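You operate a simulated robot arm through the tools that you are given. There is no shell and no other tool. Be economical: measure what you need, move in short steps, check, and stop when the job is done.

The job below is to be done with a simulated two-armed robot. You get a single attempt, and the scene is never put back.

JOB
Move the fan's white plug to the yellow socket with the power strip off, then run the fan on SLOW.
Fine: red switch off before the plug comes out, on again once it is in; leave the steamer and its plug alone. Where these are worked on the way, their far stop is far enough and under half their travel is too little: red switch.

Only the result counts: the job must be done as asked and must still hold three seconds after the hand-in. Knocking over, shifting, dropping, spilling or breaking anything else fails it.

ROBOT AND FRAMES
Two 7-joint arms with fingered hands on one trunk, on a base that drives. Base frame: it is fixed to the floor where the robot stands at the start and does not move with it; the origin is under the middle of the robot, x ahead of it, y to its left, z up. Lengths are in mm, angles in degrees, forces in N, time in s.
The left shoulder is at the start at [54, 158, 1044], the right one opposite. With the tool pointing down near the work surface each hand reaches from about 440 to 840 mm from the robot's upright axis, wherever it stands, measured 20 degrees to its own side. Places, roughly: blue socket [500, -400, 900]; fan knob [500, 100, 800]; floor fan [700, 100, 600]; power strip [800, -300, 1000]; red switch [500, -200, 900]; steamer knob [800, -400, 1100]; yellow socket [500, -300, 900]. Payload 4 kg a hand.
Tool frame (each hand has its own): the origin (TCP) lies between the finger pads and is the grasp point; the fingertips stand 30 mm ahead of it; z points along the fingers, y is the line along which they close. Largest opening 104 mm; the body of the gripper starts 35 mm behind the TCP. The gripper is a hand of 4 fingers: y runs from the thumb to the fingers, the wrist lies at [-15, -104, -178] in the tool frame, and closing takes about 1.5 s.
Orientation is that of the tool frame in the base frame, as a unit quaternion [x, y, z, w]. With the fingers straight down and the wrist toward the robot, the tool's x, y and z point along [0, 1, 0], [1, 0, 0] and [0, 0, -1] of the base frame.

CONTROLS
- The arms move only by the tool arm_command. It takes "left_moves", "right_moves" or both (then of equal length, played together; a hand with none holds still); each is text: rows parted by semicolons, each of 7 numbers parted by spaces: the gripper command, from -1 (shut) to 1 (fully open), values between in proportion, then the shift along the base's x, y, z in units of 200 mm (1.0 is 200 mm), then the turn, a rotation vector about the base's x, y, z in units of 120 degrees (1.0 is 120 degrees). In form: hand dx dy dz wx wy wz; .... A call has 1 to 12 rows; each row is the pose to reach, as a shift and turn from the pose commanded when the call began. A call with a number of a shift or a turn outside -1 to 1 is refused whole. Rows are played at 5 a second. More than 50 mm and 8.6 degrees between two rows, or a gripper value outside its range, and nothing of the call is played. A pose out of reach is approached as far as the arm can. The call stops where the force on the tool passes 60 N (or 10 N more than at its start, if that is more) or the arm is blocked; 0.2 s more then pass. The fingers move at their own pace (about 45 mm/s each) and stop on an object; they squeeze with about 29 N. The grip force told is the motor's: it shows also when the fingers shut on nothing. Time passes only in rows, and 0.2 s behind the last, so rows that repeat a pose let the fingers close. It gives the time, the measured TCP pose, the force on the tool (base axes), the opening and the grip force at its end, in the units of the frame above (readings bear some noise), with the torque about the TCP (base axes, N m) and any sound that the robot's microphone picked up.
- Cameras (640 x 400 px; columns grow to the right, rows downward): "scene" is now at [141.1, -4, 1238.1]; the picture's right is [-0.03, -1.00, 0.00], its down [-0.37, 0.01, -0.93] and it looks along [0.93, -0.03, -0.37] (base axes); focal length 214 px, centre (320, 200). "left" rides on the left gripper at [-61, -92, -130] in its tool frame; the picture's right is [-0.81, -0.28, 0.52], its down [0.53, -0.71, 0.46] and it looks along [0.24, 0.64, 0.72] (tool axes); focal length 275 px, centre (320, 200). "right" rides on the right gripper at [61, -92, -130] in its tool frame; the picture's right is [-0.81, 0.27, -0.52], its down [-0.53, -0.71, 0.46] and it looks along [-0.24, 0.65, 0.72] (tool axes); focal length 275 px, centre (320, 200). There is no depth. A picture from a camera that has moved, and an enlarged one, comes with that camera's place and axes in the base frame and with its lens.
- camera(camera): a new picture of that camera. It takes no simulated time.
- slide_trunk(by): slides the trunk up (or, below 0, down) by that many mm; the arms and the scene camera ride with it, the base frame stays. It gives what a move gives, with no picture.
- drive_base(legs): drives the robot by 1 to 6 legs, each [ahead, turn to the left] in mm and degrees, along the robot's own axes; the way and the turn of a leg run together, so that a leg with both is an arc; at most 1500 mm and 180 degrees a leg. The arms and the cameras ride along, it lands a little off, and it stops where it bumps. It gives what a move gives.
- preshape(shape, hand): the hand has 4 fingers and takes this shape, open, in about a second: jaw (thumb against the fingers, like two jaws); tri (thumb and two fingers); tip (a fingertip pinch); poke (one finger out to press); point (the index stretched); flat (the hand flat); cup (the hand cupped); fist (a fist). The gripper value then closes the fingers along that shape, each until it touches; the sizes above hold for jaw. It gives what a move gives, with no picture.
- aim_head(pan, tilt): turns the head with the scene camera to pan (to the left, within 80 degrees either way) and tilt (down, from -29 to 69), counted from straight ahead of the robot. It gives what a move gives.
- inspect(camera, box): a new picture of the part [left, top, right, bottom] of that camera's present view, enlarged. It takes no simulated time.
- sign_off(): hands the job in; it is judged then, once.

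Go step by step. Nothing tells you exact positions but the pictures and the camera data: compare them with the known pose of the tool, close in by small moves and look again before you grip or let go. The budget is 120 turns and 92 pictures, counting those below and the enlarged ones. Unless the task says otherwise, let go and move clear before handing in, and close with one line.

The tools are called as a command line: name --argument value ..., lists and objects as JSON in quotes. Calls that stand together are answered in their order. arm_command: Moves the arms, as the interface text tells. Its arguments: {"type":"object","properties":{"left_moves":{"type":"string"},"right_moves":{"type":"string"}},"required":[]} The other tools are called the same way: slide_trunk (by) slides the trunk up or down; preshape (shape, hand) gives the hand a shape; drive_base (legs) drives the base; aim_head (pan, tilt) turns the head that bears the scene camera; camera (camera) takes a picture; inspect (camera, box) takes an enlarged picture of a part of a camera's view; sign_off () hands the job in.

At the start:

```text
t: 0.0
left_eef_pos: [627.3, 2.0, 1169.5]
left_ee_rot: [0.706, 0.708, 0.0, 0.0]
left_ft_force: [-0.3, 0.0, -0.5]
left_moment: [-0.02, -0.03, -0.02]
left_finger_gap: 103.3
left_gripper_force: 0.1
left_shape: jaw
right_eef_pos: [387.3, -350.4, 1211.8]
right_ee_rot: [0.707, 0.707, 0.0, -0.001]
right_ft_force: [0.3, 1.0, 0.6]
right_moment: [0.01, 0.0, -0.01]
right_finger_gap: 103.9
right_gripper_force: 0.1
right_shape: jaw
trunk travel left (down, up): [-250.0, 257.0]
robot x, y, heading: [-1.3, -0.5, -0.2]
head pan, tilt: [-1.6, 20.7]
```

scene: 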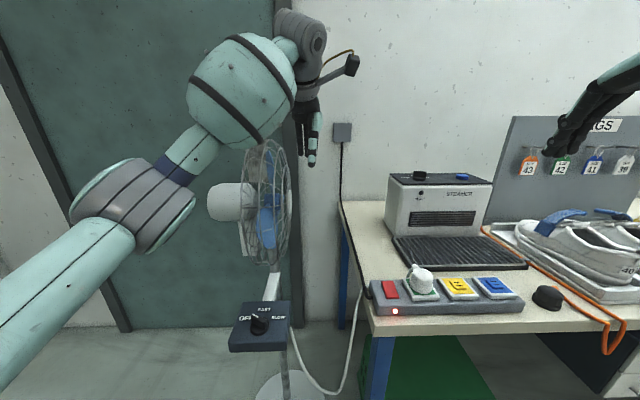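
right: 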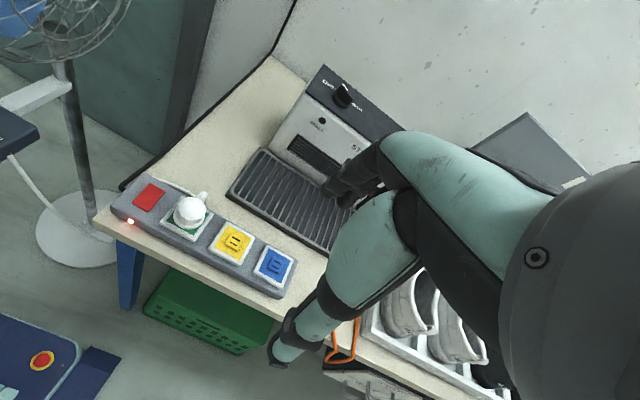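
left: 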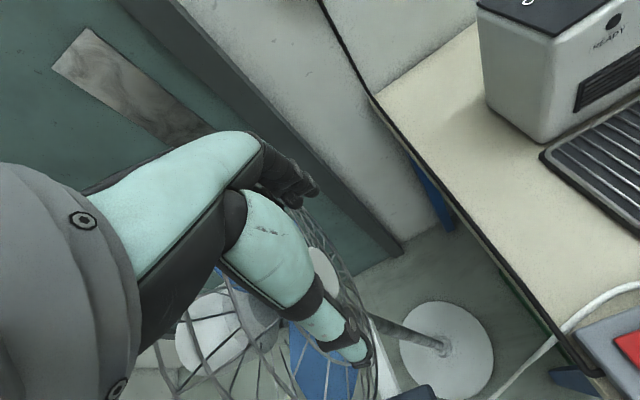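

I see the strip with a red switch (lit), the white plug in the green socket, then the yellow and blue sockets, and the fan's control box with a knob at left. I'll enlarge both first.

inspect --camera "scene" --box '[360, 250, 540, 330]'

inspect --camera "scene" --box '[210, 280, 330, 360]'

inspect --camera "right" --box '[90, 150, 330, 300]'

```text
3.56 times, centred on (450, 290) of scene
camera zoom: at [141.1, -4.0, 1238.1], right [-0.03, -1.0, 0.0], down [-0.37, 0.01, -0.93], along [0.93, -0.03, -0.37], focal length 763 px, centre (-142, -120)
```

zoom: 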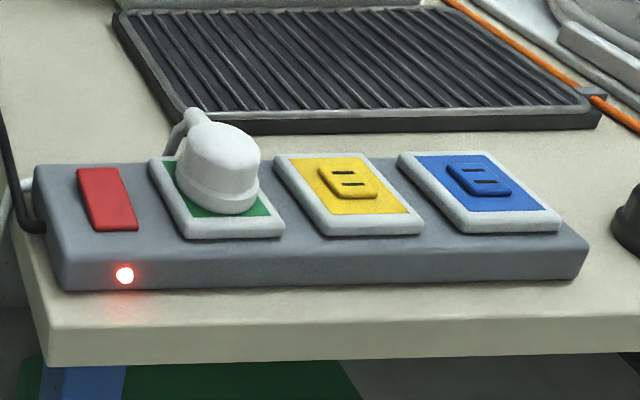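

```text
5.00 times, centred on (270, 320) of scene
camera zoom: at [141.1, -4.0, 1238.1], right [-0.03, -1.0, 0.0], down [-0.37, 0.01, -0.93], along [0.93, -0.03, -0.37], focal length 1072 px, centre (570, -400)
```

zoom: 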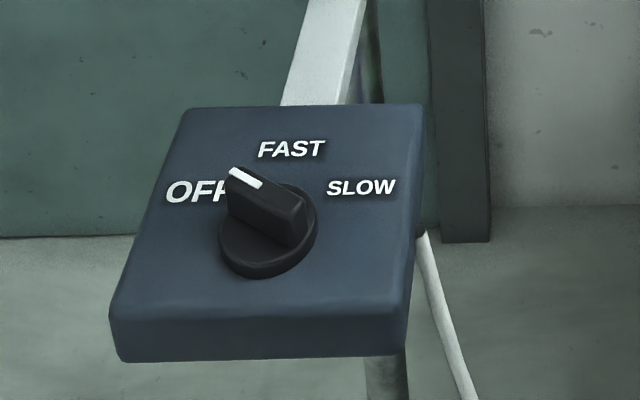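

```text
2.67 times, centred on (210, 225) of right
camera zoom: at [295.3, -288.7, 1341.9], right [0.28, -0.81, 0.52], down [-0.71, -0.53, -0.45], along [0.64, -0.24, -0.73], focal length 734 px, centre (613, 133)
```

zoom: 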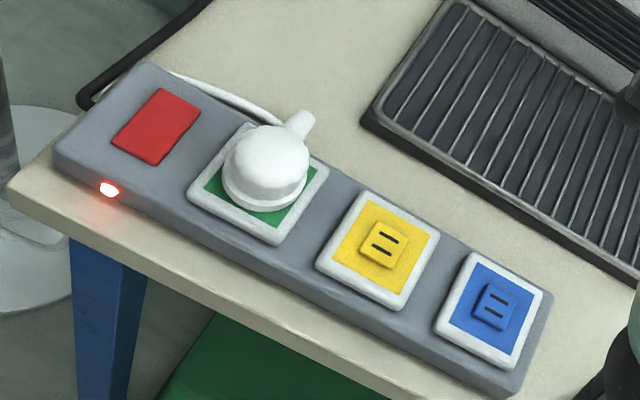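

The strip runs along y at x≈503: red switch y≈-170 z≈880, plug ≈-237, yellow ≈-320, blue ≈-403. I'll shape the right hand to poke and move it above the switch for a closer look.

preshape --hand "right" --shape "poke"

arm_command --right_moves "-1 0.15 0.2 -0.1 0 0 0;-1 0.3 0.4 -0.25 0 0 0;-1 0.45 0.6 -0.4 0 0 0;-1 0.5 0.75 -0.5 0 0 0;-1 0.5 0.9 -0.5 0 0 0;-1 0.5 0.9 -0.5 0 0 0"

camera --camera "right"

camera --camera "scene"

```text
t: 0.9
left_eef_pos: [612.9, 2.4, 1178.9]
left_ee_rot: [0.707, 0.708, 0.004, 0.004]
left_ft_force: [-0.7, 0.4, -0.3]
left_moment: [0.01, 0.01, 0.0]
left_finger_gap: 104.1
left_gripper_force: 0.2
left_shape: jaw
right_eef_pos: [373.1, -350.3, 1217.3]
right_ee_rot: [0.707, 0.707, 0.004, 0.005]
right_ft_force: [0.5, 0.2, -0.6]
right_moment: [-0.03, -0.02, 0.01]
right_finger_gap: 0.1
right_gripper_force: 0.0
right_shape: poke
trunk travel left (down, up): [-250.0, 257.0]
robot x, y, heading: [1.6, 0.1, -0.1]
head pan, tilt: [-1.6, 20.7]
```

```text
refused: row 1 steps farther than a row can; nothing moved
```

```text
85 pictures are left
camera right: at [278.3, -288.8, 1345.4], right [0.27, -0.81, 0.52], down [-0.71, -0.53, -0.46], along [0.65, -0.24, -0.72], focal length 275 px, centre (320, 200)
```

right: 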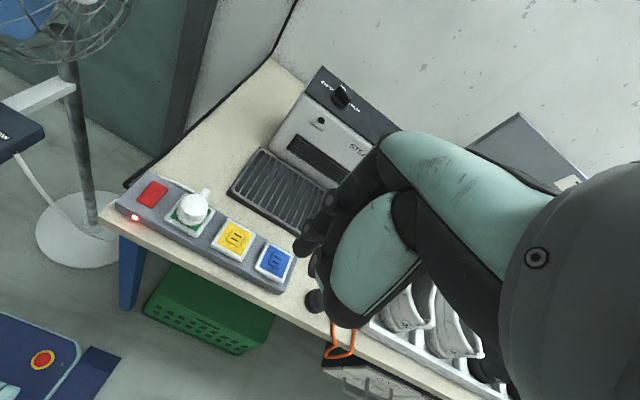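

```text
84 pictures are left
camera scene: at [140.7, -4.0, 1238.2], right [-0.03, -1.0, 0.0], down [-0.37, 0.01, -0.93], along [0.93, -0.03, -0.37], focal length 214 px, centre (320, 200)
```

scene: 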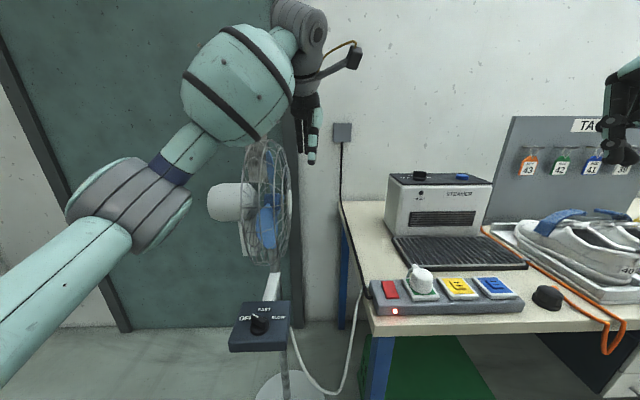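

The hand is in poke shape; the steps must be smaller. Moving right hand above the strip near the switch.

arm_command --right_moves "-1 0.08 0.12 -0.1 0 0 0;-1 0.16 0.25 -0.2 0 0 0;-1 0.24 0.37 -0.3 0 0 0;-1 0.32 0.5 -0.4 0 0 0;-1 0.4 0.62 -0.5 0 0 0;-1 0.48 0.74 -0.6 0 0 0;-1 0.56 0.86 -0.7 0 0 0;-1 0.56 0.86 -0.75 0 0 0"

camera --camera "right"

camera --camera "scene"

```text
t: 2.7
left_eef_pos: [612.5, 1.5, 1179.0]
left_ee_rot: [0.707, 0.708, 0.004, 0.003]
left_ft_force: [-0.2, -0.4, -0.2]
left_moment: [-0.02, -0.02, 0.01]
left_finger_gap: 103.9
left_gripper_force: 0.0
left_shape: jaw
right_eef_pos: [484.3, -179.8, 1065.1]
right_ee_rot: [0.707, 0.707, 0.004, 0.004]
right_ft_force: [0.1, 0.3, -0.6]
right_moment: [0.01, 0.03, 0.01]
right_finger_gap: 0.0
right_gripper_force: 0.0
right_shape: poke
trunk travel left (down, up): [-250.0, 257.0]
robot x, y, heading: [-2.5, 0.4, -0.1]
head pan, tilt: [-1.6, 20.7]
```

```text
83 pictures are left
camera right: at [390.0, -117.8, 1194.2], right [0.27, -0.81, 0.52], down [-0.71, -0.53, -0.46], along [0.65, -0.24, -0.72], focal length 275 px, centre (320, 200)
```

right: 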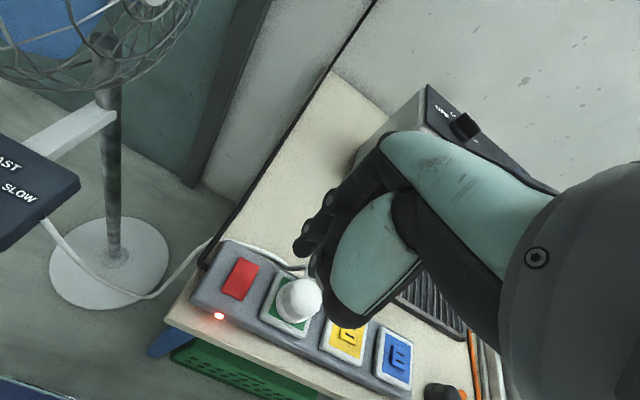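

```text
82 pictures are left
camera scene: at [140.7, -4.7, 1238.2], right [-0.03, -1.0, 0.0], down [-0.37, 0.01, -0.93], along [0.93, -0.03, -0.37], focal length 214 px, centre (320, 200)
```

scene: 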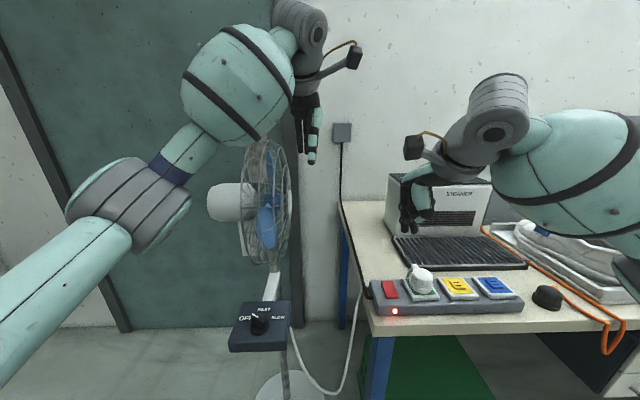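

The hand is above the strip. I'll zoom in to find the poking fingertip and the switch's tilt.

inspect --camera "scene" --box '[370, 160, 450, 310]'

inspect --camera "right" --box '[190, 180, 350, 340]'

```text
2.67 times, centred on (410, 235) of scene
camera zoom: at [140.7, -4.7, 1238.2], right [-0.03, -1.0, 0.0], down [-0.37, 0.01, -0.93], along [0.93, -0.03, -0.37], focal length 572 px, centre (80, 107)
```

zoom: 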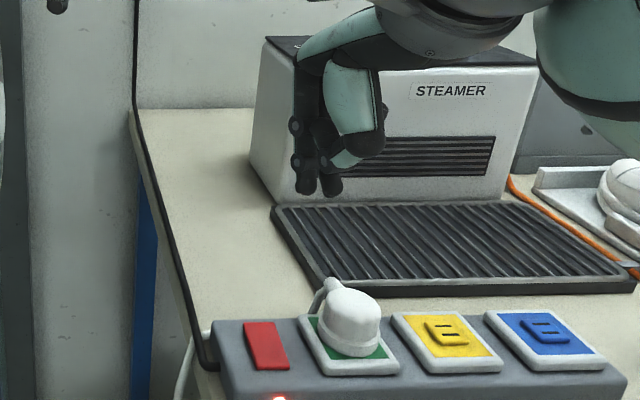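

```text
2.50 times, centred on (270, 260) of right
camera zoom: at [390.0, -117.8, 1194.2], right [0.27, -0.81, 0.52], down [-0.71, -0.53, -0.46], along [0.65, -0.24, -0.72], focal length 688 px, centre (445, 50)
```

zoom: 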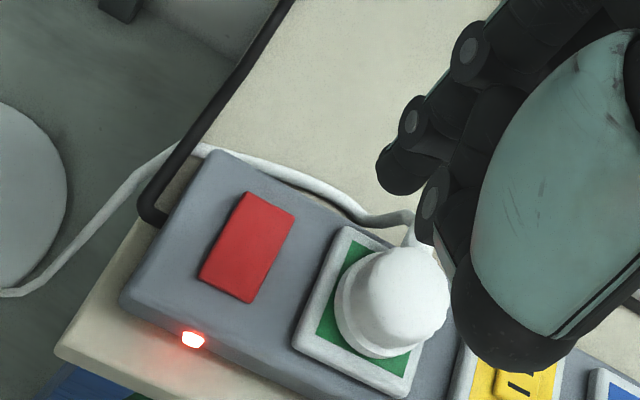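

The index tip is around [482,-171,1037]. I zoom in hard on the switch to judge which end stands up.

inspect --camera "scene" --box '[370, 270, 418, 300]'

```text
13.33 times, centred on (394, 285) of scene
camera zoom: at [140.7, -4.7, 1238.2], right [-0.03, -1.0, 0.0], down [-0.37, 0.01, -0.93], along [0.93, -0.03, -0.37], focal length 2860 px, centre (-667, -933)
```

zoom: 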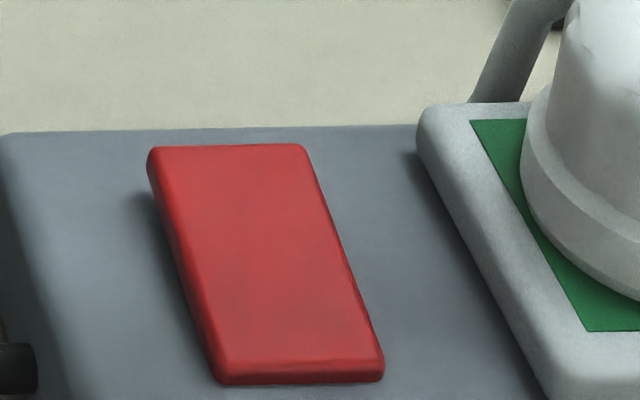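

The far end of the rocker stands up and the near end is pressed, so pressing the far end (x≈516) should switch it off. I'll tilt the hand 20° away from the plug and hover above that end.

arm_command --right_moves "-1 0.05 0.02 -0.15 -0.056 0 0;-1 0.1 0.05 -0.3 -0.111 0 0;-1 0.168 0.07 -0.45 -0.1667 0 0;-1 0.168 0.07 -0.6 -0.1667 0 0;-1 0.168 0.07 -0.6 -0.1667 0 0"

inspect --camera "scene" --box '[360, 220, 456, 310]'

inspect --camera "right" --box '[180, 200, 400, 400]'

```text
t: 3.9
left_eef_pos: [613.2, 3.5, 1177.5]
left_ee_rot: [0.706, 0.708, 0.004, 0.004]
left_ft_force: [-0.4, -0.4, -0.1]
left_moment: [-0.03, -0.03, 0.03]
left_finger_gap: 103.7
left_gripper_force: 0.0
left_shape: jaw
right_eef_pos: [517.4, -163.6, 946.2]
right_ee_rot: [0.695, 0.697, -0.12, 0.127]
right_ft_force: [-0.2, -0.8, 0.3]
right_moment: [0.01, 0.02, 0.0]
right_finger_gap: 0.3
right_gripper_force: 0.0
right_shape: poke
trunk travel left (down, up): [-250.0, 257.0]
robot x, y, heading: [-3.4, -0.5, -0.0]
head pan, tilt: [-1.6, 20.7]
```

```text
4.44 times, centred on (408, 265) of scene
camera zoom: at [140.9, -3.4, 1238.2], right [-0.03, -1.0, 0.0], down [-0.37, 0.01, -0.93], along [0.93, -0.03, -0.37], focal length 953 px, centre (-71, -89)
```

zoom: 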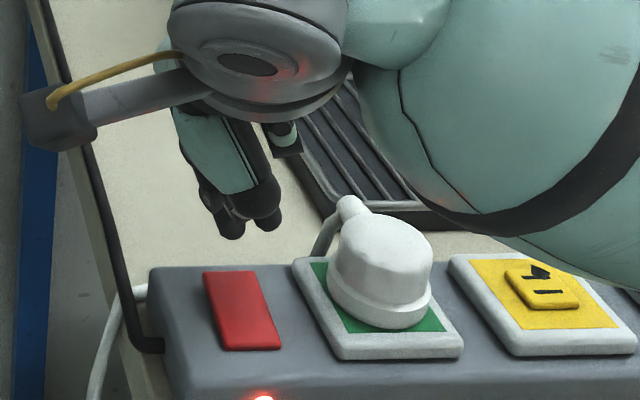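

```text
2.00 times, centred on (290, 300) of right
camera zoom: at [423.2, -61.2, 1046.0], right [0.27, -0.58, 0.77], down [-0.71, -0.66, -0.25], along [0.65, -0.48, -0.59], focal length 551 px, centre (380, 0)
```

zoom: 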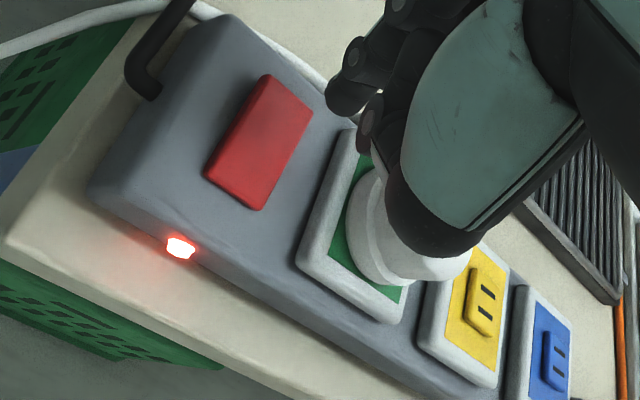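

The tip is at about [515,-167,918], right above the raised end. Pressing down in small steps.

arm_command --right_moves "-1 0 0 -0.08 0 0 0;-1 0 0 -0.14 0 0 0;-1 0 0 -0.17 0 0 0;-1 0 0 -0.2 0 0 0;-1 0 0 -0.2 0 0 0"

inspect --camera "scene" --box '[360, 220, 456, 310]'

```text
t: 5.1
left_eef_pos: [612.8, 3.0, 1178.5]
left_ee_rot: [0.707, 0.708, 0.004, 0.004]
left_ft_force: [-0.1, -0.6, 0.2]
left_moment: [-0.03, -0.01, -0.02]
left_finger_gap: 103.6
left_gripper_force: 0.0
left_shape: jaw
right_eef_pos: [518.2, -164.5, 908.8]
right_ee_rot: [0.697, 0.696, -0.115, 0.13]
right_ft_force: [3.2, -2.4, 20.9]
right_moment: [0.01, -0.12, -0.04]
right_finger_gap: 0.1
right_gripper_force: 0.1
right_shape: poke
trunk travel left (down, up): [-250.0, 257.0]
robot x, y, heading: [-2.0, -1.4, -0.1]
head pan, tilt: [-1.6, 20.7]
```

```text
4.44 times, centred on (408, 265) of scene
camera zoom: at [139.9, -3.6, 1238.4], right [-0.03, -1.0, 0.0], down [-0.36, 0.01, -0.93], along [0.93, -0.03, -0.36], focal length 953 px, centre (-71, -89)
```

zoom: 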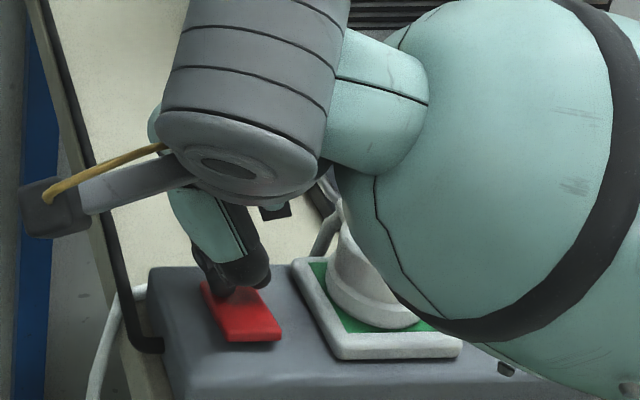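

The lamp is out and the near end has risen; I'll press a touch more to reach the stop, then lift.

arm_command --right_moves "-1 0 0 -0.02 0 0 0;-1 0 0 -0.03 0 0 0;-1 0 0 0.05 0 0 0;-1 0 0 0.2 0 0 0;-1 0 0 0.4 0 0 0;-1 0 0 0.6 0 0 0;-1 0 0 0.6 0 0 0"

inspect --camera "scene" --box '[360, 250, 440, 310]'

```text
t: 6.7
left_eef_pos: [613.2, 1.7, 1178.9]
left_ee_rot: [0.706, 0.708, 0.004, 0.004]
left_ft_force: [0.3, -0.9, 0.1]
left_moment: [0.03, -0.04, 0.01]
left_finger_gap: 103.8
left_gripper_force: 0.1
left_shape: jaw
right_eef_pos: [517.5, -165.3, 1027.0]
right_ee_rot: [0.695, 0.697, -0.121, 0.127]
right_ft_force: [-0.4, -0.7, -0.3]
right_moment: [0.0, 0.02, -0.02]
right_finger_gap: 0.0
right_gripper_force: 0.1
right_shape: poke
trunk travel left (down, up): [-250.0, 257.0]
robot x, y, heading: [0.3, -0.6, 0.0]
head pan, tilt: [-1.6, 20.7]
```

```text
6.67 times, centred on (400, 280) of scene
camera zoom: at [141.4, -4.3, 1238.0], right [-0.03, -1.0, 0.0], down [-0.37, 0.01, -0.93], along [0.93, -0.03, -0.37], focal length 1430 px, centre (-213, -333)
```

zoom: 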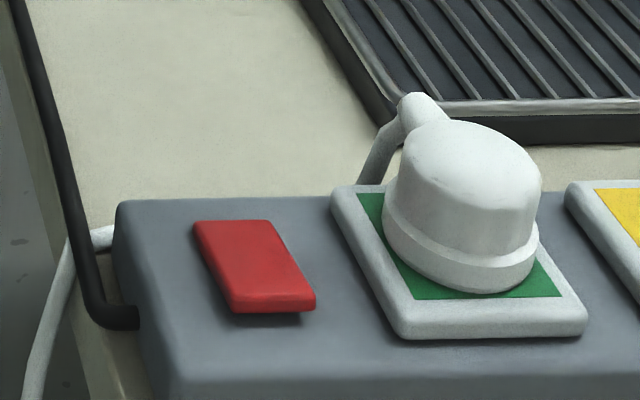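

The switch is off and the lamp is out. Now untilt, open to the jaw shape, and turn the hand so that it closes along y (clear of the cable boot on the +x side).

arm_command --right_moves "-1 0 -0.1 0.1 0.056 0 0;-1 0 -0.2 0.2 0.111 0 0;-1 -0.05 -0.36 0.25 0.1667 0 0;-1 -0.07 -0.36 0.25 0.1667 0 0"

preshape --hand "right" --shape "jaw"

arm_command --right_moves "1 0 0 0 0 0 -0.07;1 0 0 0 0 0 -0.14;1 0 0 0 0 0 -0.21;1 0 0 0 0 0 -0.28;1 0 0 0 0 0 -0.35;1 0 0 0 0 0 -0.42;1 0 0 0 0 0 -0.49;1 0 0 0 0 0 -0.56;1 0 0 0 0 0 -0.63;1 0 0 0 0 0 -0.69;1 0 0 0 0 0 -0.75;1 0 0 0 0 0 -0.75"

camera --camera "scene"

camera --camera "right"

```text
t: 7.7
left_eef_pos: [612.7, 3.3, 1177.6]
left_ee_rot: [0.707, 0.707, 0.004, 0.004]
left_ft_force: [-0.8, 0.2, -0.1]
left_moment: [-0.03, -0.02, 0.0]
left_finger_gap: 103.9
left_gripper_force: 0.1
left_shape: jaw
right_eef_pos: [504.1, -235.8, 1075.9]
right_ee_rot: [0.707, 0.707, 0.004, 0.004]
right_ft_force: [-0.6, 0.0, -0.2]
right_moment: [-0.03, 0.01, -0.02]
right_finger_gap: 0.0
right_gripper_force: 0.2
right_shape: poke
trunk travel left (down, up): [-250.0, 257.0]
robot x, y, heading: [1.8, 0.5, 0.0]
head pan, tilt: [-1.6, 20.7]
```

```text
t: 8.6
left_eef_pos: [613.7, 2.3, 1177.9]
left_ee_rot: [0.706, 0.708, 0.005, 0.004]
left_ft_force: [0.5, -0.3, -1.1]
left_moment: [0.01, -0.02, -0.01]
left_finger_gap: 104.0
left_gripper_force: 0.0
left_shape: jaw
right_eef_pos: [504.2, -236.0, 1077.0]
right_ee_rot: [0.707, 0.707, 0.004, 0.005]
right_ft_force: [0.4, 0.1, 0.5]
right_moment: [-0.05, -0.03, -0.01]
right_finger_gap: 103.8
right_gripper_force: 0.0
right_shape: jaw
trunk travel left (down, up): [-250.0, 257.0]
robot x, y, heading: [2.6, -2.6, 0.1]
head pan, tilt: [-1.6, 20.7]
```

```text
t: 11.2
left_eef_pos: [613.6, 0.8, 1178.0]
left_ee_rot: [0.706, 0.708, 0.005, 0.004]
left_ft_force: [1.2, 0.2, 0.2]
left_moment: [0.0, -0.01, 0.0]
left_finger_gap: 103.8
left_gripper_force: 0.0
left_shape: jaw
right_eef_pos: [503.4, -236.3, 1077.7]
right_ee_rot: [1.0, -0.001, 0.0, 0.006]
right_ft_force: [0.0, 0.0, 0.6]
right_moment: [0.0, 0.0, 0.03]
right_finger_gap: 103.9
right_gripper_force: 0.1
right_shape: jaw
trunk travel left (down, up): [-250.0, 257.0]
robot x, y, heading: [0.8, -1.4, -0.1]
head pan, tilt: [-1.6, 20.7]
```

```text
74 pictures are left
camera scene: at [141.2, -4.3, 1238.1], right [-0.03, -1.0, 0.0], down [-0.37, 0.01, -0.93], along [0.93, -0.03, -0.37], focal length 214 px, centre (320, 200)
```

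scene: 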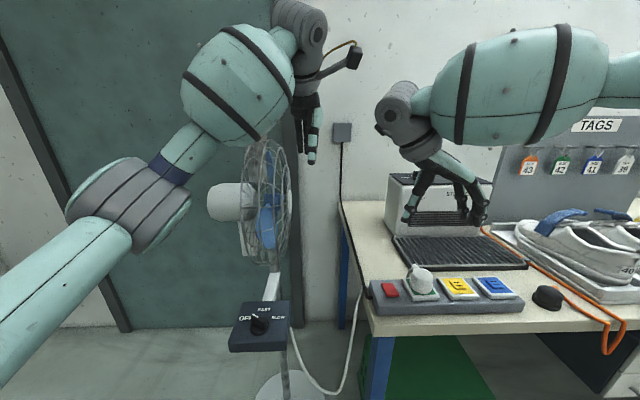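

```text
73 pictures are left
camera right: at [564.8, -143.3, 1205.1], right [-0.81, -0.27, 0.52], down [-0.53, 0.71, -0.46], along [-0.25, -0.65, -0.72], focal length 275 px, centre (320, 200)
```

right: 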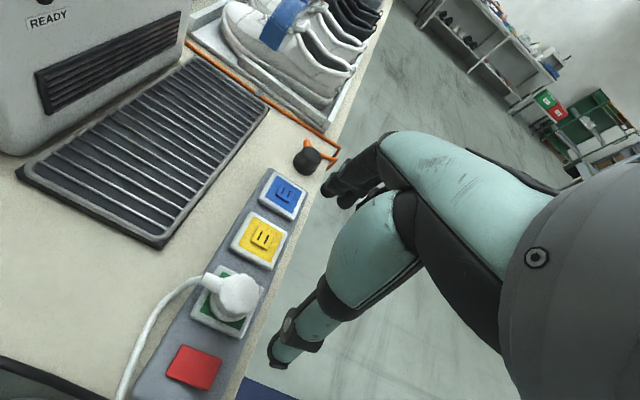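

The hand is turned, closing along y. I'll refine the plug location from this new viewpoint.

inspect --camera "right" --box '[140, 170, 340, 390]'

inspect --camera "scene" --box '[380, 170, 500, 310]'

```text
1.82 times, centred on (240, 280) of right
camera zoom: at [564.8, -143.3, 1205.1], right [-0.81, -0.27, 0.52], down [-0.53, 0.71, -0.46], along [-0.25, -0.65, -0.72], focal length 500 px, centre (466, 54)
```

zoom: 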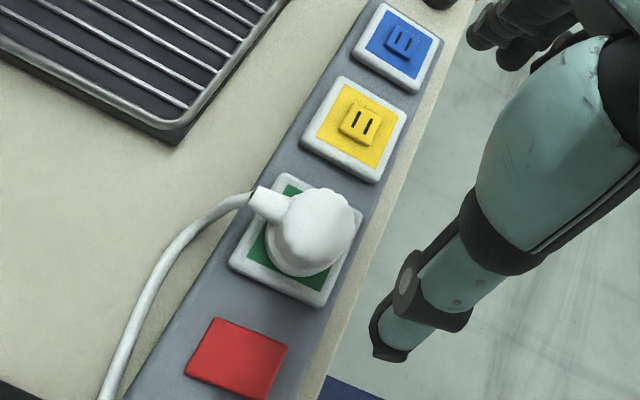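

```text
2.86 times, centred on (440, 240) of scene
camera zoom: at [141.2, -4.3, 1238.1], right [-0.03, -1.0, 0.0], down [-0.37, 0.01, -0.93], along [0.93, -0.03, -0.37], focal length 613 px, centre (-23, 86)
```

zoom: 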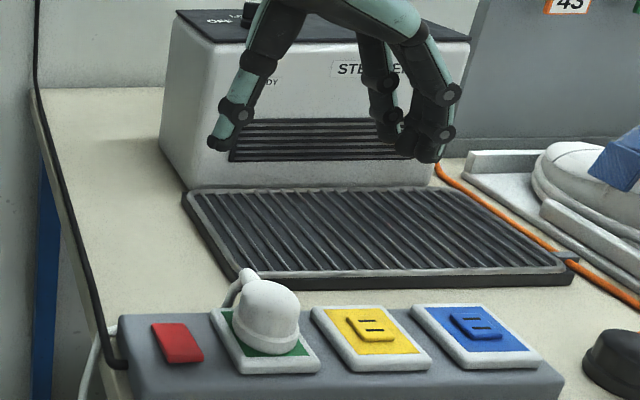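

The plug's axis is around [508,-238], top near z≈918. Lowering to just above the plug with fingers open, then check.

arm_command --right_moves "1 0.025 -0.01 -0.2 0 0 0;1 0.025 -0.01 -0.4 0 0 0;1 0.025 -0.01 -0.57 0 0 0;1 0.025 -0.01 -0.57 0 0 0"

inspect --camera "scene" --box '[360, 210, 500, 310]'

camera --camera "right"

```text
t: 12.2
left_eef_pos: [612.7, 2.2, 1178.4]
left_ee_rot: [0.706, 0.708, 0.005, 0.005]
left_ft_force: [0.3, -0.3, 0.1]
left_moment: [-0.02, 0.02, 0.02]
left_finger_gap: 104.0
left_gripper_force: 0.0
left_shape: jaw
right_eef_pos: [509.1, -237.7, 962.3]
right_ee_rot: [1.0, 0.001, -0.001, 0.006]
right_ft_force: [-0.1, -0.6, 0.0]
right_moment: [0.01, -0.03, 0.03]
right_finger_gap: 104.1
right_gripper_force: 0.0
right_shape: jaw
trunk travel left (down, up): [-250.0, 257.0]
robot x, y, heading: [0.8, 0.4, -0.1]
head pan, tilt: [-1.6, 20.7]
```

```text
4.00 times, centred on (430, 260) of scene
camera zoom: at [141.1, -3.7, 1238.1], right [-0.03, -1.0, 0.0], down [-0.37, 0.01, -0.93], along [0.93, -0.03, -0.37], focal length 858 px, centre (-120, -40)
```

zoom: 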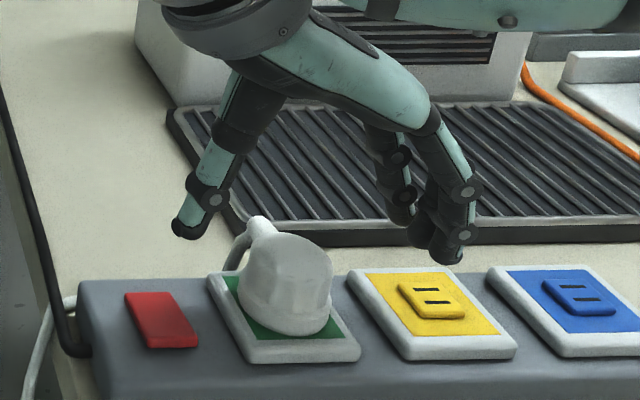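

```text
69 pictures are left
camera right: at [569.7, -144.2, 1090.9], right [-0.81, -0.27, 0.52], down [-0.53, 0.71, -0.46], along [-0.24, -0.65, -0.72], focal length 275 px, centre (320, 200)
```

right: 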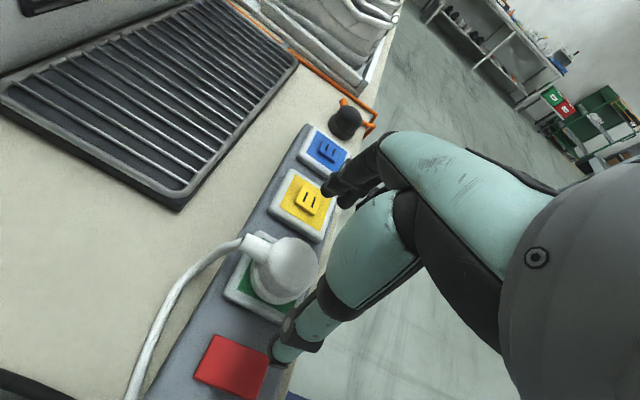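

The fingers straddle the plug. Lowering to TCP z≈922 and closing gently while watching forces.

arm_command --right_moves "1 0 0 -0.1 0 0 0;1 0 0 -0.2 0 0 0;0.6 0 0 -0.2 0 0 0;0.3 0 0 -0.2 0 0 0;0.1 0 0 -0.2 0 0 0;0.1 0 0 -0.2 0 0 0;0.1 0 0 -0.2 0 0 0"

inspect --camera "scene" --box '[360, 210, 500, 310]'

inspect --camera "right" --box '[180, 160, 380, 400]'

```text
t: 13.8
left_eef_pos: [613.7, 1.8, 1177.8]
left_ee_rot: [0.707, 0.708, 0.005, 0.004]
left_ft_force: [-0.4, -0.1, 0.0]
left_moment: [0.02, -0.02, -0.02]
left_finger_gap: 104.0
left_gripper_force: 0.0
left_shape: jaw
right_eef_pos: [510.1, -237.8, 921.8]
right_ee_rot: [1.0, -0.001, -0.001, 0.006]
right_ft_force: [-0.1, 0.0, -0.2]
right_moment: [0.0, -0.01, 0.0]
right_finger_gap: 58.0
right_gripper_force: 0.0
right_shape: jaw
trunk travel left (down, up): [-250.0, 257.0]
robot x, y, heading: [-0.1, -2.5, 0.3]
head pan, tilt: [-1.6, 20.7]
```

```text
4.00 times, centred on (430, 260) of scene
camera zoom: at [141.4, -3.9, 1238.1], right [-0.03, -1.0, 0.0], down [-0.37, 0.01, -0.93], along [0.93, -0.03, -0.37], focal length 858 px, centre (-120, -40)
```

zoom: 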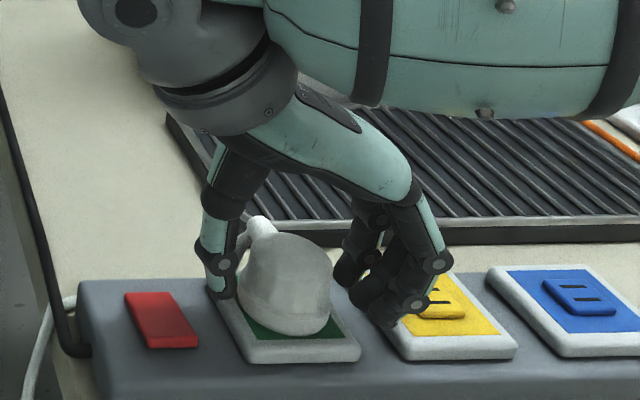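

```text
1.67 times, centred on (280, 280) of right
camera zoom: at [570.1, -144.8, 1050.8], right [-0.81, -0.27, 0.52], down [-0.53, 0.71, -0.46], along [-0.24, -0.65, -0.72], focal length 459 px, centre (387, 67)
```

zoom: 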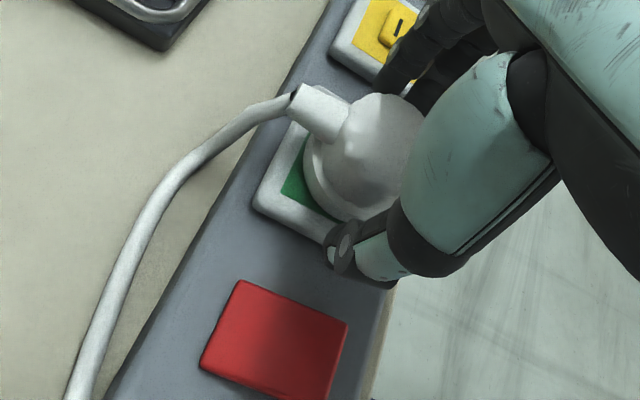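

The thumb and fingers are centred around the plug and free of the plate. Closing fully now.

arm_command --right_moves "-0.2 0 0 0 0 0 0;-0.5 0 0 0 0 0 0;-1 0 0 0 0 0 0;-1 0 0 0 0 0 0;-1 0 0 0 0 0 0;-1 0 0 0 0 0 0"

inspect --camera "scene" --box '[360, 210, 500, 310]'

inspect --camera "right" --box '[180, 160, 380, 400]'

```text
t: 15.2
left_eef_pos: [612.9, 1.7, 1178.2]
left_ee_rot: [0.707, 0.707, 0.004, 0.004]
left_ft_force: [0.4, 0.7, -0.3]
left_moment: [0.02, -0.01, -0.03]
left_finger_gap: 104.0
left_gripper_force: 0.1
left_shape: jaw
right_eef_pos: [508.9, -236.7, 922.1]
right_ee_rot: [1.0, 0.0, -0.001, 0.006]
right_ft_force: [-0.6, 3.5, -1.4]
right_moment: [0.06, -0.01, 0.05]
right_finger_gap: 36.9
right_gripper_force: 29.1
right_shape: jaw
trunk travel left (down, up): [-250.0, 257.0]
robot x, y, heading: [-1.0, 1.3, 0.0]
head pan, tilt: [-1.6, 20.7]
```

```text
4.00 times, centred on (430, 260) of scene
camera zoom: at [141.4, -3.5, 1238.1], right [-0.03, -1.0, 0.0], down [-0.37, 0.01, -0.93], along [0.93, -0.03, -0.37], focal length 858 px, centre (-120, -40)
```

zoom: 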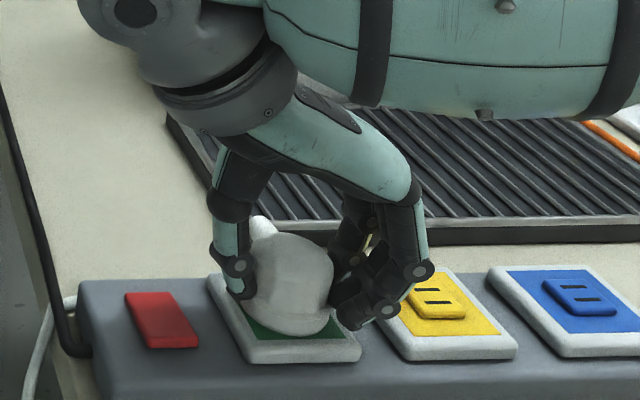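

```text
1.67 times, centred on (280, 280) of right
camera zoom: at [570.0, -144.2, 1050.8], right [-0.81, -0.27, 0.52], down [-0.53, 0.71, -0.46], along [-0.24, -0.65, -0.72], focal length 459 px, centre (387, 67)
```

zoom: 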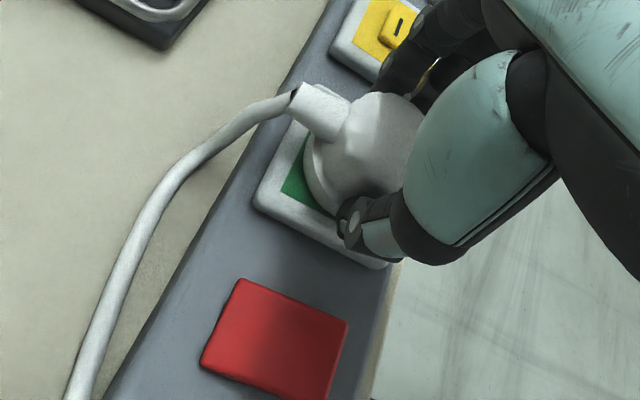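

Firm grip (gap 37, 29 N). Pulling straight up.

arm_command --right_moves "-1 0 0 0.03 0 0 0;-1 0 0 0.06 0 0 0;-1 0 0 0.1 0 0 0;-1 0 0 0.15 0 0 0;-1 0 0 0.2 0 0 0;-1 0 0 0.2 0 0 0"

inspect --camera "scene" --box '[360, 210, 500, 310]'

```text
t: 16.6
left_eef_pos: [614.2, 2.8, 1178.6]
left_ee_rot: [0.706, 0.708, 0.004, 0.003]
left_ft_force: [0.3, -0.3, 0.2]
left_moment: [-0.04, 0.0, 0.01]
left_finger_gap: 103.9
left_gripper_force: 0.1
left_shape: jaw
right_eef_pos: [509.6, -238.7, 962.3]
right_ee_rot: [1.0, 0.0, -0.001, 0.006]
right_ft_force: [0.2, 0.2, -0.9]
right_moment: [0.01, 0.0, -0.01]
right_finger_gap: 36.1
right_gripper_force: 29.4
right_shape: jaw
trunk travel left (down, up): [-250.0, 257.0]
robot x, y, heading: [-1.7, 0.7, -0.1]
head pan, tilt: [-1.6, 20.7]
```

```text
4.00 times, centred on (430, 260) of scene
camera zoom: at [141.6, -4.1, 1238.0], right [-0.03, -1.0, 0.0], down [-0.37, 0.01, -0.93], along [0.93, -0.03, -0.37], focal length 858 px, centre (-120, -40)
```

zoom: 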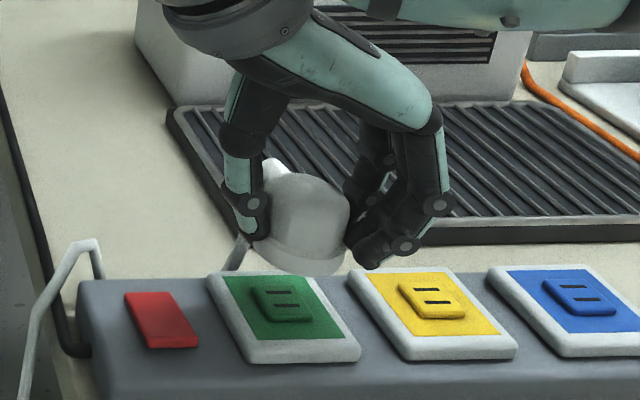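

The plug is out and held, with the nub pitch measured at ≈83.5 mm along y. Shifting sideways over the yellow socket, then checking alignment.

arm_command --right_moves "-1 0 -0.1 0 0 0 0;-1 0 -0.21 0 0 0 0;-1 0 -0.32 0 0 0 0;-1 0 -0.4175 0 0 0 0;-1 0 -0.4175 0 0 0 0;-1 0 -0.4175 -0.05 0 0 0;-1 0 -0.4175 -0.05 0 0 0"

inspect --camera "scene" --box '[380, 220, 520, 310]'

inspect --camera "right" --box '[180, 160, 380, 400]'

```text
t: 18.2
left_eef_pos: [613.0, 2.7, 1177.5]
left_ee_rot: [0.707, 0.707, 0.004, 0.005]
left_ft_force: [-0.4, 0.8, -0.7]
left_moment: [0.0, -0.01, -0.01]
left_finger_gap: 104.0
left_gripper_force: 0.1
left_shape: jaw
right_eef_pos: [509.2, -321.6, 953.4]
right_ee_rot: [1.0, 0.0, -0.001, 0.006]
right_ft_force: [-0.3, -0.3, -0.3]
right_moment: [0.0, 0.03, -0.01]
right_finger_gap: 36.3
right_gripper_force: 28.9
right_shape: jaw
trunk travel left (down, up): [-250.0, 257.0]
robot x, y, heading: [-0.6, 0.2, -0.0]
head pan, tilt: [-1.6, 20.7]
```

```text
4.44 times, centred on (450, 265) of scene
camera zoom: at [141.2, -3.6, 1238.1], right [-0.03, -1.0, 0.0], down [-0.37, 0.01, -0.93], along [0.93, -0.03, -0.37], focal length 953 px, centre (-258, -89)
```

zoom: 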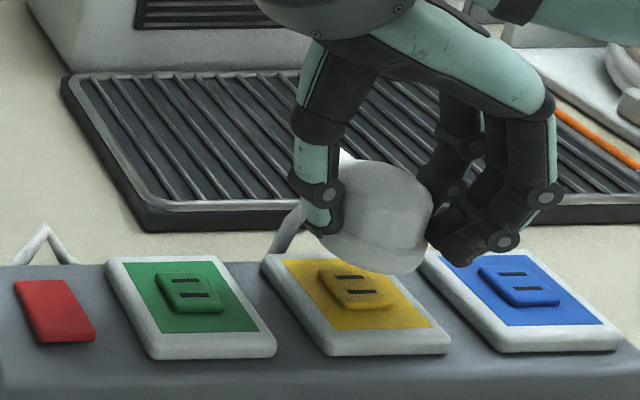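

```text
1.67 times, centred on (280, 280) of right
camera zoom: at [570.2, -228.0, 1081.5], right [-0.81, -0.27, 0.52], down [-0.53, 0.71, -0.46], along [-0.24, -0.65, -0.72], focal length 459 px, centre (387, 67)
```

zoom: 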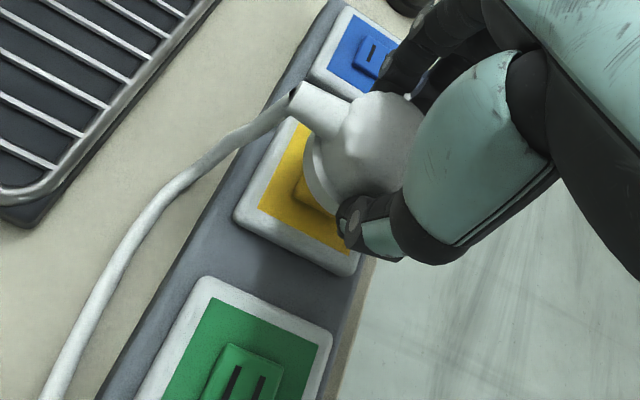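

Orientation in the hand is unchanged. Lowering cautiously toward the socket, watching the force.

arm_command --right_moves "-1 0 0 -0.03 0 0 0;-1 0 0 -0.06 0 0 0;-1 0 0 -0.08 0 0 0;-1 0 0 -0.08 0 0 0"

inspect --camera "scene" --box '[380, 220, 520, 310]'

inspect --camera "right" --box '[180, 160, 380, 400]'

```text
t: 19.2
left_eef_pos: [613.0, 1.7, 1178.3]
left_ee_rot: [0.707, 0.707, 0.005, 0.004]
left_ft_force: [0.1, 0.0, 0.2]
left_moment: [-0.01, 0.01, 0.02]
left_finger_gap: 103.8
left_gripper_force: 0.0
left_shape: jaw
right_eef_pos: [508.3, -322.0, 936.1]
right_ee_rot: [1.0, 0.0, -0.001, 0.007]
right_ft_force: [-0.1, -0.1, -1.1]
right_moment: [0.01, 0.01, 0.02]
right_finger_gap: 36.2
right_gripper_force: 29.2
right_shape: jaw
trunk travel left (down, up): [-250.0, 257.0]
robot x, y, heading: [-0.0, 2.5, 0.2]
head pan, tilt: [-1.6, 20.7]
```

```text
4.44 times, centred on (450, 265) of scene
camera zoom: at [141.3, -3.9, 1238.1], right [-0.03, -1.0, 0.0], down [-0.37, 0.01, -0.93], along [0.93, -0.03, -0.37], focal length 953 px, centre (-258, -89)
```

zoom: 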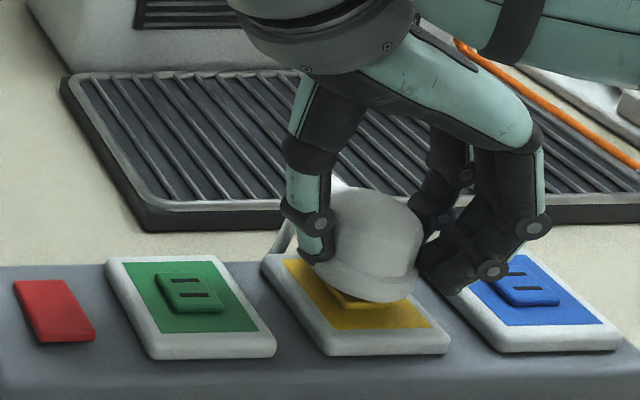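

```text
1.67 times, centred on (280, 280) of right
camera zoom: at [570.2, -228.1, 1064.8], right [-0.81, -0.27, 0.52], down [-0.53, 0.71, -0.46], along [-0.24, -0.65, -0.72], focal length 459 px, centre (387, 67)
```

zoom: 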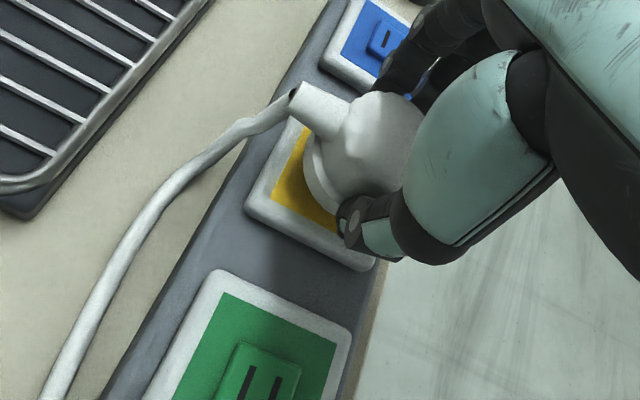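

Extrapolating, the plate lines up with the view I had when the plug was seated in green. Pushing down to the seated height.

arm_command --right_moves "-1 0 0 -0.02 0 0 0;-1 0 0 -0.04 0 0 0;-1 0 0 -0.055 0 0 0;-1 0 0 -0.07 0 0 0;-1 0 0 -0.075 0 0 0;-1 0 0 -0.075 0 0 0"

inspect --camera "scene" --box '[380, 220, 520, 310]'

inspect --camera "right" --box '[180, 160, 380, 400]'

```text
t: 20.6
left_eef_pos: [614.0, 3.0, 1178.2]
left_ee_rot: [0.706, 0.708, 0.004, 0.004]
left_ft_force: [-0.3, 0.3, -1.3]
left_moment: [-0.02, -0.03, 0.02]
left_finger_gap: 103.7
left_gripper_force: 0.1
left_shape: jaw
right_eef_pos: [508.2, -321.2, 920.7]
right_ee_rot: [1.0, 0.0, -0.001, 0.007]
right_ft_force: [0.1, -1.0, 2.9]
right_moment: [-0.05, -0.01, -0.03]
right_finger_gap: 36.2
right_gripper_force: 29.2
right_shape: jaw
trunk travel left (down, up): [-250.0, 257.0]
robot x, y, heading: [-2.7, 0.8, 0.1]
head pan, tilt: [-1.6, 20.7]
```

```text
4.44 times, centred on (450, 265) of scene
camera zoom: at [141.0, -3.8, 1238.1], right [-0.03, -1.0, 0.0], down [-0.37, 0.01, -0.93], along [0.93, -0.03, -0.37], focal length 953 px, centre (-258, -89)
```

zoom: 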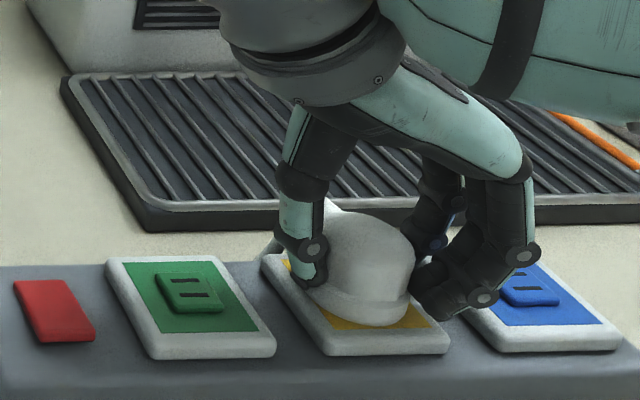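

```text
1.67 times, centred on (280, 280) of right
camera zoom: at [569.2, -227.5, 1050.2], right [-0.81, -0.27, 0.52], down [-0.53, 0.71, -0.46], along [-0.24, -0.65, -0.72], focal length 459 px, centre (387, 67)
```

zoom: 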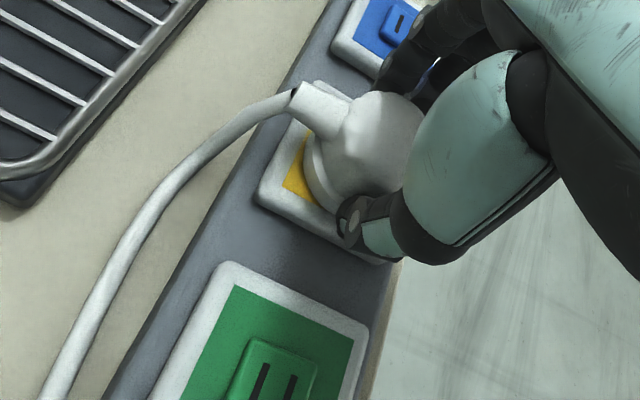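

It looks seated with little force. I'll push a few mm more to make sure it bottoms out.

arm_command --right_moves "-1 0 0 -0.01 0 0 0;-1 0 0 -0.02 0 0 0;-1 0 0 -0.03 0 0 0;-1 0 0 -0.03 0 0 0"

```text
t: 21.6
left_eef_pos: [610.7, 3.7, 1180.1]
left_ee_rot: [0.707, 0.707, 0.004, 0.005]
left_ft_force: [-0.2, 0.7, 1.0]
left_moment: [0.02, -0.02, -0.01]
left_finger_gap: 103.9
left_gripper_force: 0.0
left_shape: jaw
right_eef_pos: [507.1, -321.8, 919.9]
right_ee_rot: [1.0, 0.0, 0.004, 0.007]
right_ft_force: [4.1, -2.5, 36.1]
right_moment: [-0.35, -0.12, 0.05]
right_finger_gap: 39.7
right_gripper_force: 29.3
right_shape: jaw
trunk travel left (down, up): [-250.0, 257.0]
robot x, y, heading: [-0.1, -1.2, 0.1]
head pan, tilt: [-1.6, 20.7]
```

It bottoms out at 36 N, so the plug is fully in. Releasing, then rising clear.

arm_command --right_moves "-1 0 0 0.02 0 0 0;-0.3 0 0 0.025 0 0 0;0.2 0 0 0.025 0 0 0;0.4 0 0 0.025 0 0 0;0.4 0 0 0.025 0 0 0;0.5 0 0 0.15 0 0 0;0.5 0 0 0.35 0 0 0;0.5 0 0 0.55 0 0 0;0.5 0 0 0.75 0 0 0;0.5 0 0 0.75 0 0 0"

inspect --camera "scene" --box '[360, 220, 540, 320]'

```text
t: 23.8
left_eef_pos: [613.7, 2.7, 1177.7]
left_ee_rot: [0.707, 0.708, 0.005, 0.003]
left_ft_force: [1.0, 0.6, 0.1]
left_moment: [-0.01, 0.0, 0.01]
left_finger_gap: 104.0
left_gripper_force: 0.1
left_shape: jaw
right_eef_pos: [510.2, -322.1, 1065.5]
right_ee_rot: [1.0, 0.0, -0.001, 0.006]
right_ft_force: [0.0, 0.1, -0.5]
right_moment: [0.0, -0.01, 0.0]
right_finger_gap: 77.6
right_gripper_force: 0.2
right_shape: jaw
trunk travel left (down, up): [-250.0, 257.0]
robot x, y, heading: [-2.0, 0.1, -0.0]
head pan, tilt: [-1.6, 20.7]
```

```text
3.56 times, centred on (450, 270) of scene
camera zoom: at [141.8, -4.5, 1238.0], right [-0.03, -1.0, 0.0], down [-0.37, 0.01, -0.93], along [0.93, -0.03, -0.37], focal length 763 px, centre (-142, -49)
```

zoom: 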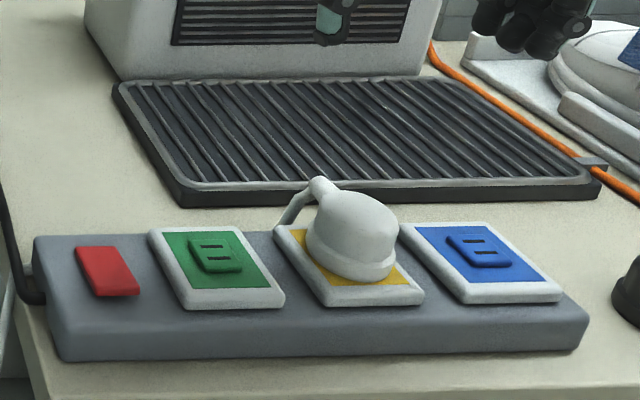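

The plug is seated in yellow. Next: poke shape in the same hand orientation, to press the switch's raised near end (x≈488).

preshape --hand "right" --shape "poke"

arm_command --right_moves "-1 -0.04 0.2 0 0 0 0;-1 -0.08 0.42 0 0 0 0;-1 -0.12 0.6 -0.1 0 0 0;-1 -0.15 0.755 -0.25 0 0 0;-1 -0.155 0.755 -0.45 0 0 0;-1 -0.155 0.755 -0.58 0 0 0;-1 -0.155 0.755 -0.58 0 0 0"

inspect --camera "scene" --box '[350, 210, 450, 310]'

inspect --camera "right" --box '[140, 160, 400, 400]'

```text
t: 24.7
left_eef_pos: [613.6, 2.8, 1177.8]
left_ee_rot: [0.706, 0.708, 0.005, 0.003]
left_ft_force: [0.8, 1.4, 0.4]
left_moment: [-0.04, -0.02, 0.01]
left_finger_gap: 103.6
left_gripper_force: 0.0
left_shape: jaw
right_eef_pos: [509.5, -321.8, 1066.5]
right_ee_rot: [1.0, 0.0, 0.0, 0.006]
right_ft_force: [0.3, 0.6, 0.1]
right_moment: [-0.01, 0.0, 0.02]
right_finger_gap: 0.1
right_gripper_force: 0.0
right_shape: poke
trunk travel left (down, up): [-250.0, 257.0]
robot x, y, heading: [5.2, -0.8, -0.1]
head pan, tilt: [-1.6, 20.7]
```

```text
t: 26.3
left_eef_pos: [613.7, 2.6, 1177.8]
left_ee_rot: [0.707, 0.707, 0.004, 0.003]
left_ft_force: [0.8, -1.0, 0.7]
left_moment: [0.0, -0.06, 0.01]
left_finger_gap: 104.0
left_gripper_force: 0.0
left_shape: jaw
right_eef_pos: [477.6, -171.8, 951.7]
right_ee_rot: [1.0, 0.0, -0.001, 0.007]
right_ft_force: [-0.3, 0.5, 0.3]
right_moment: [-0.04, -0.01, -0.03]
right_finger_gap: 0.1
right_gripper_force: 0.0
right_shape: poke
trunk travel left (down, up): [-250.0, 257.0]
robot x, y, heading: [-1.2, -2.9, 0.1]
head pan, tilt: [-1.6, 20.7]
```

```text
4.00 times, centred on (400, 260) of scene
camera zoom: at [140.9, -4.0, 1238.2], right [-0.03, -1.0, 0.0], down [-0.37, 0.01, -0.93], along [0.93, -0.03, -0.37], focal length 858 px, centre (0, -40)
```

zoom: 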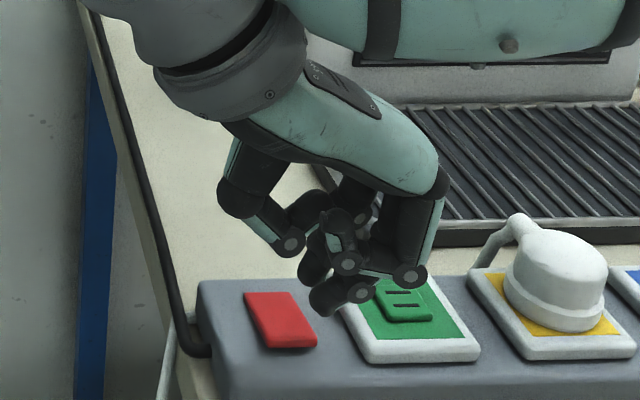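

```text
1.67 times, centred on (270, 280) of right
camera zoom: at [538.6, -78.3, 1079.3], right [-0.81, -0.27, 0.52], down [-0.53, 0.71, -0.46], along [-0.24, -0.65, -0.72], focal length 459 px, centre (403, 67)
```

zoom: 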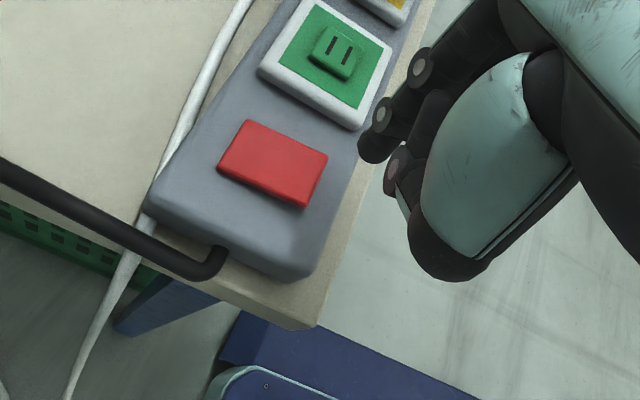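

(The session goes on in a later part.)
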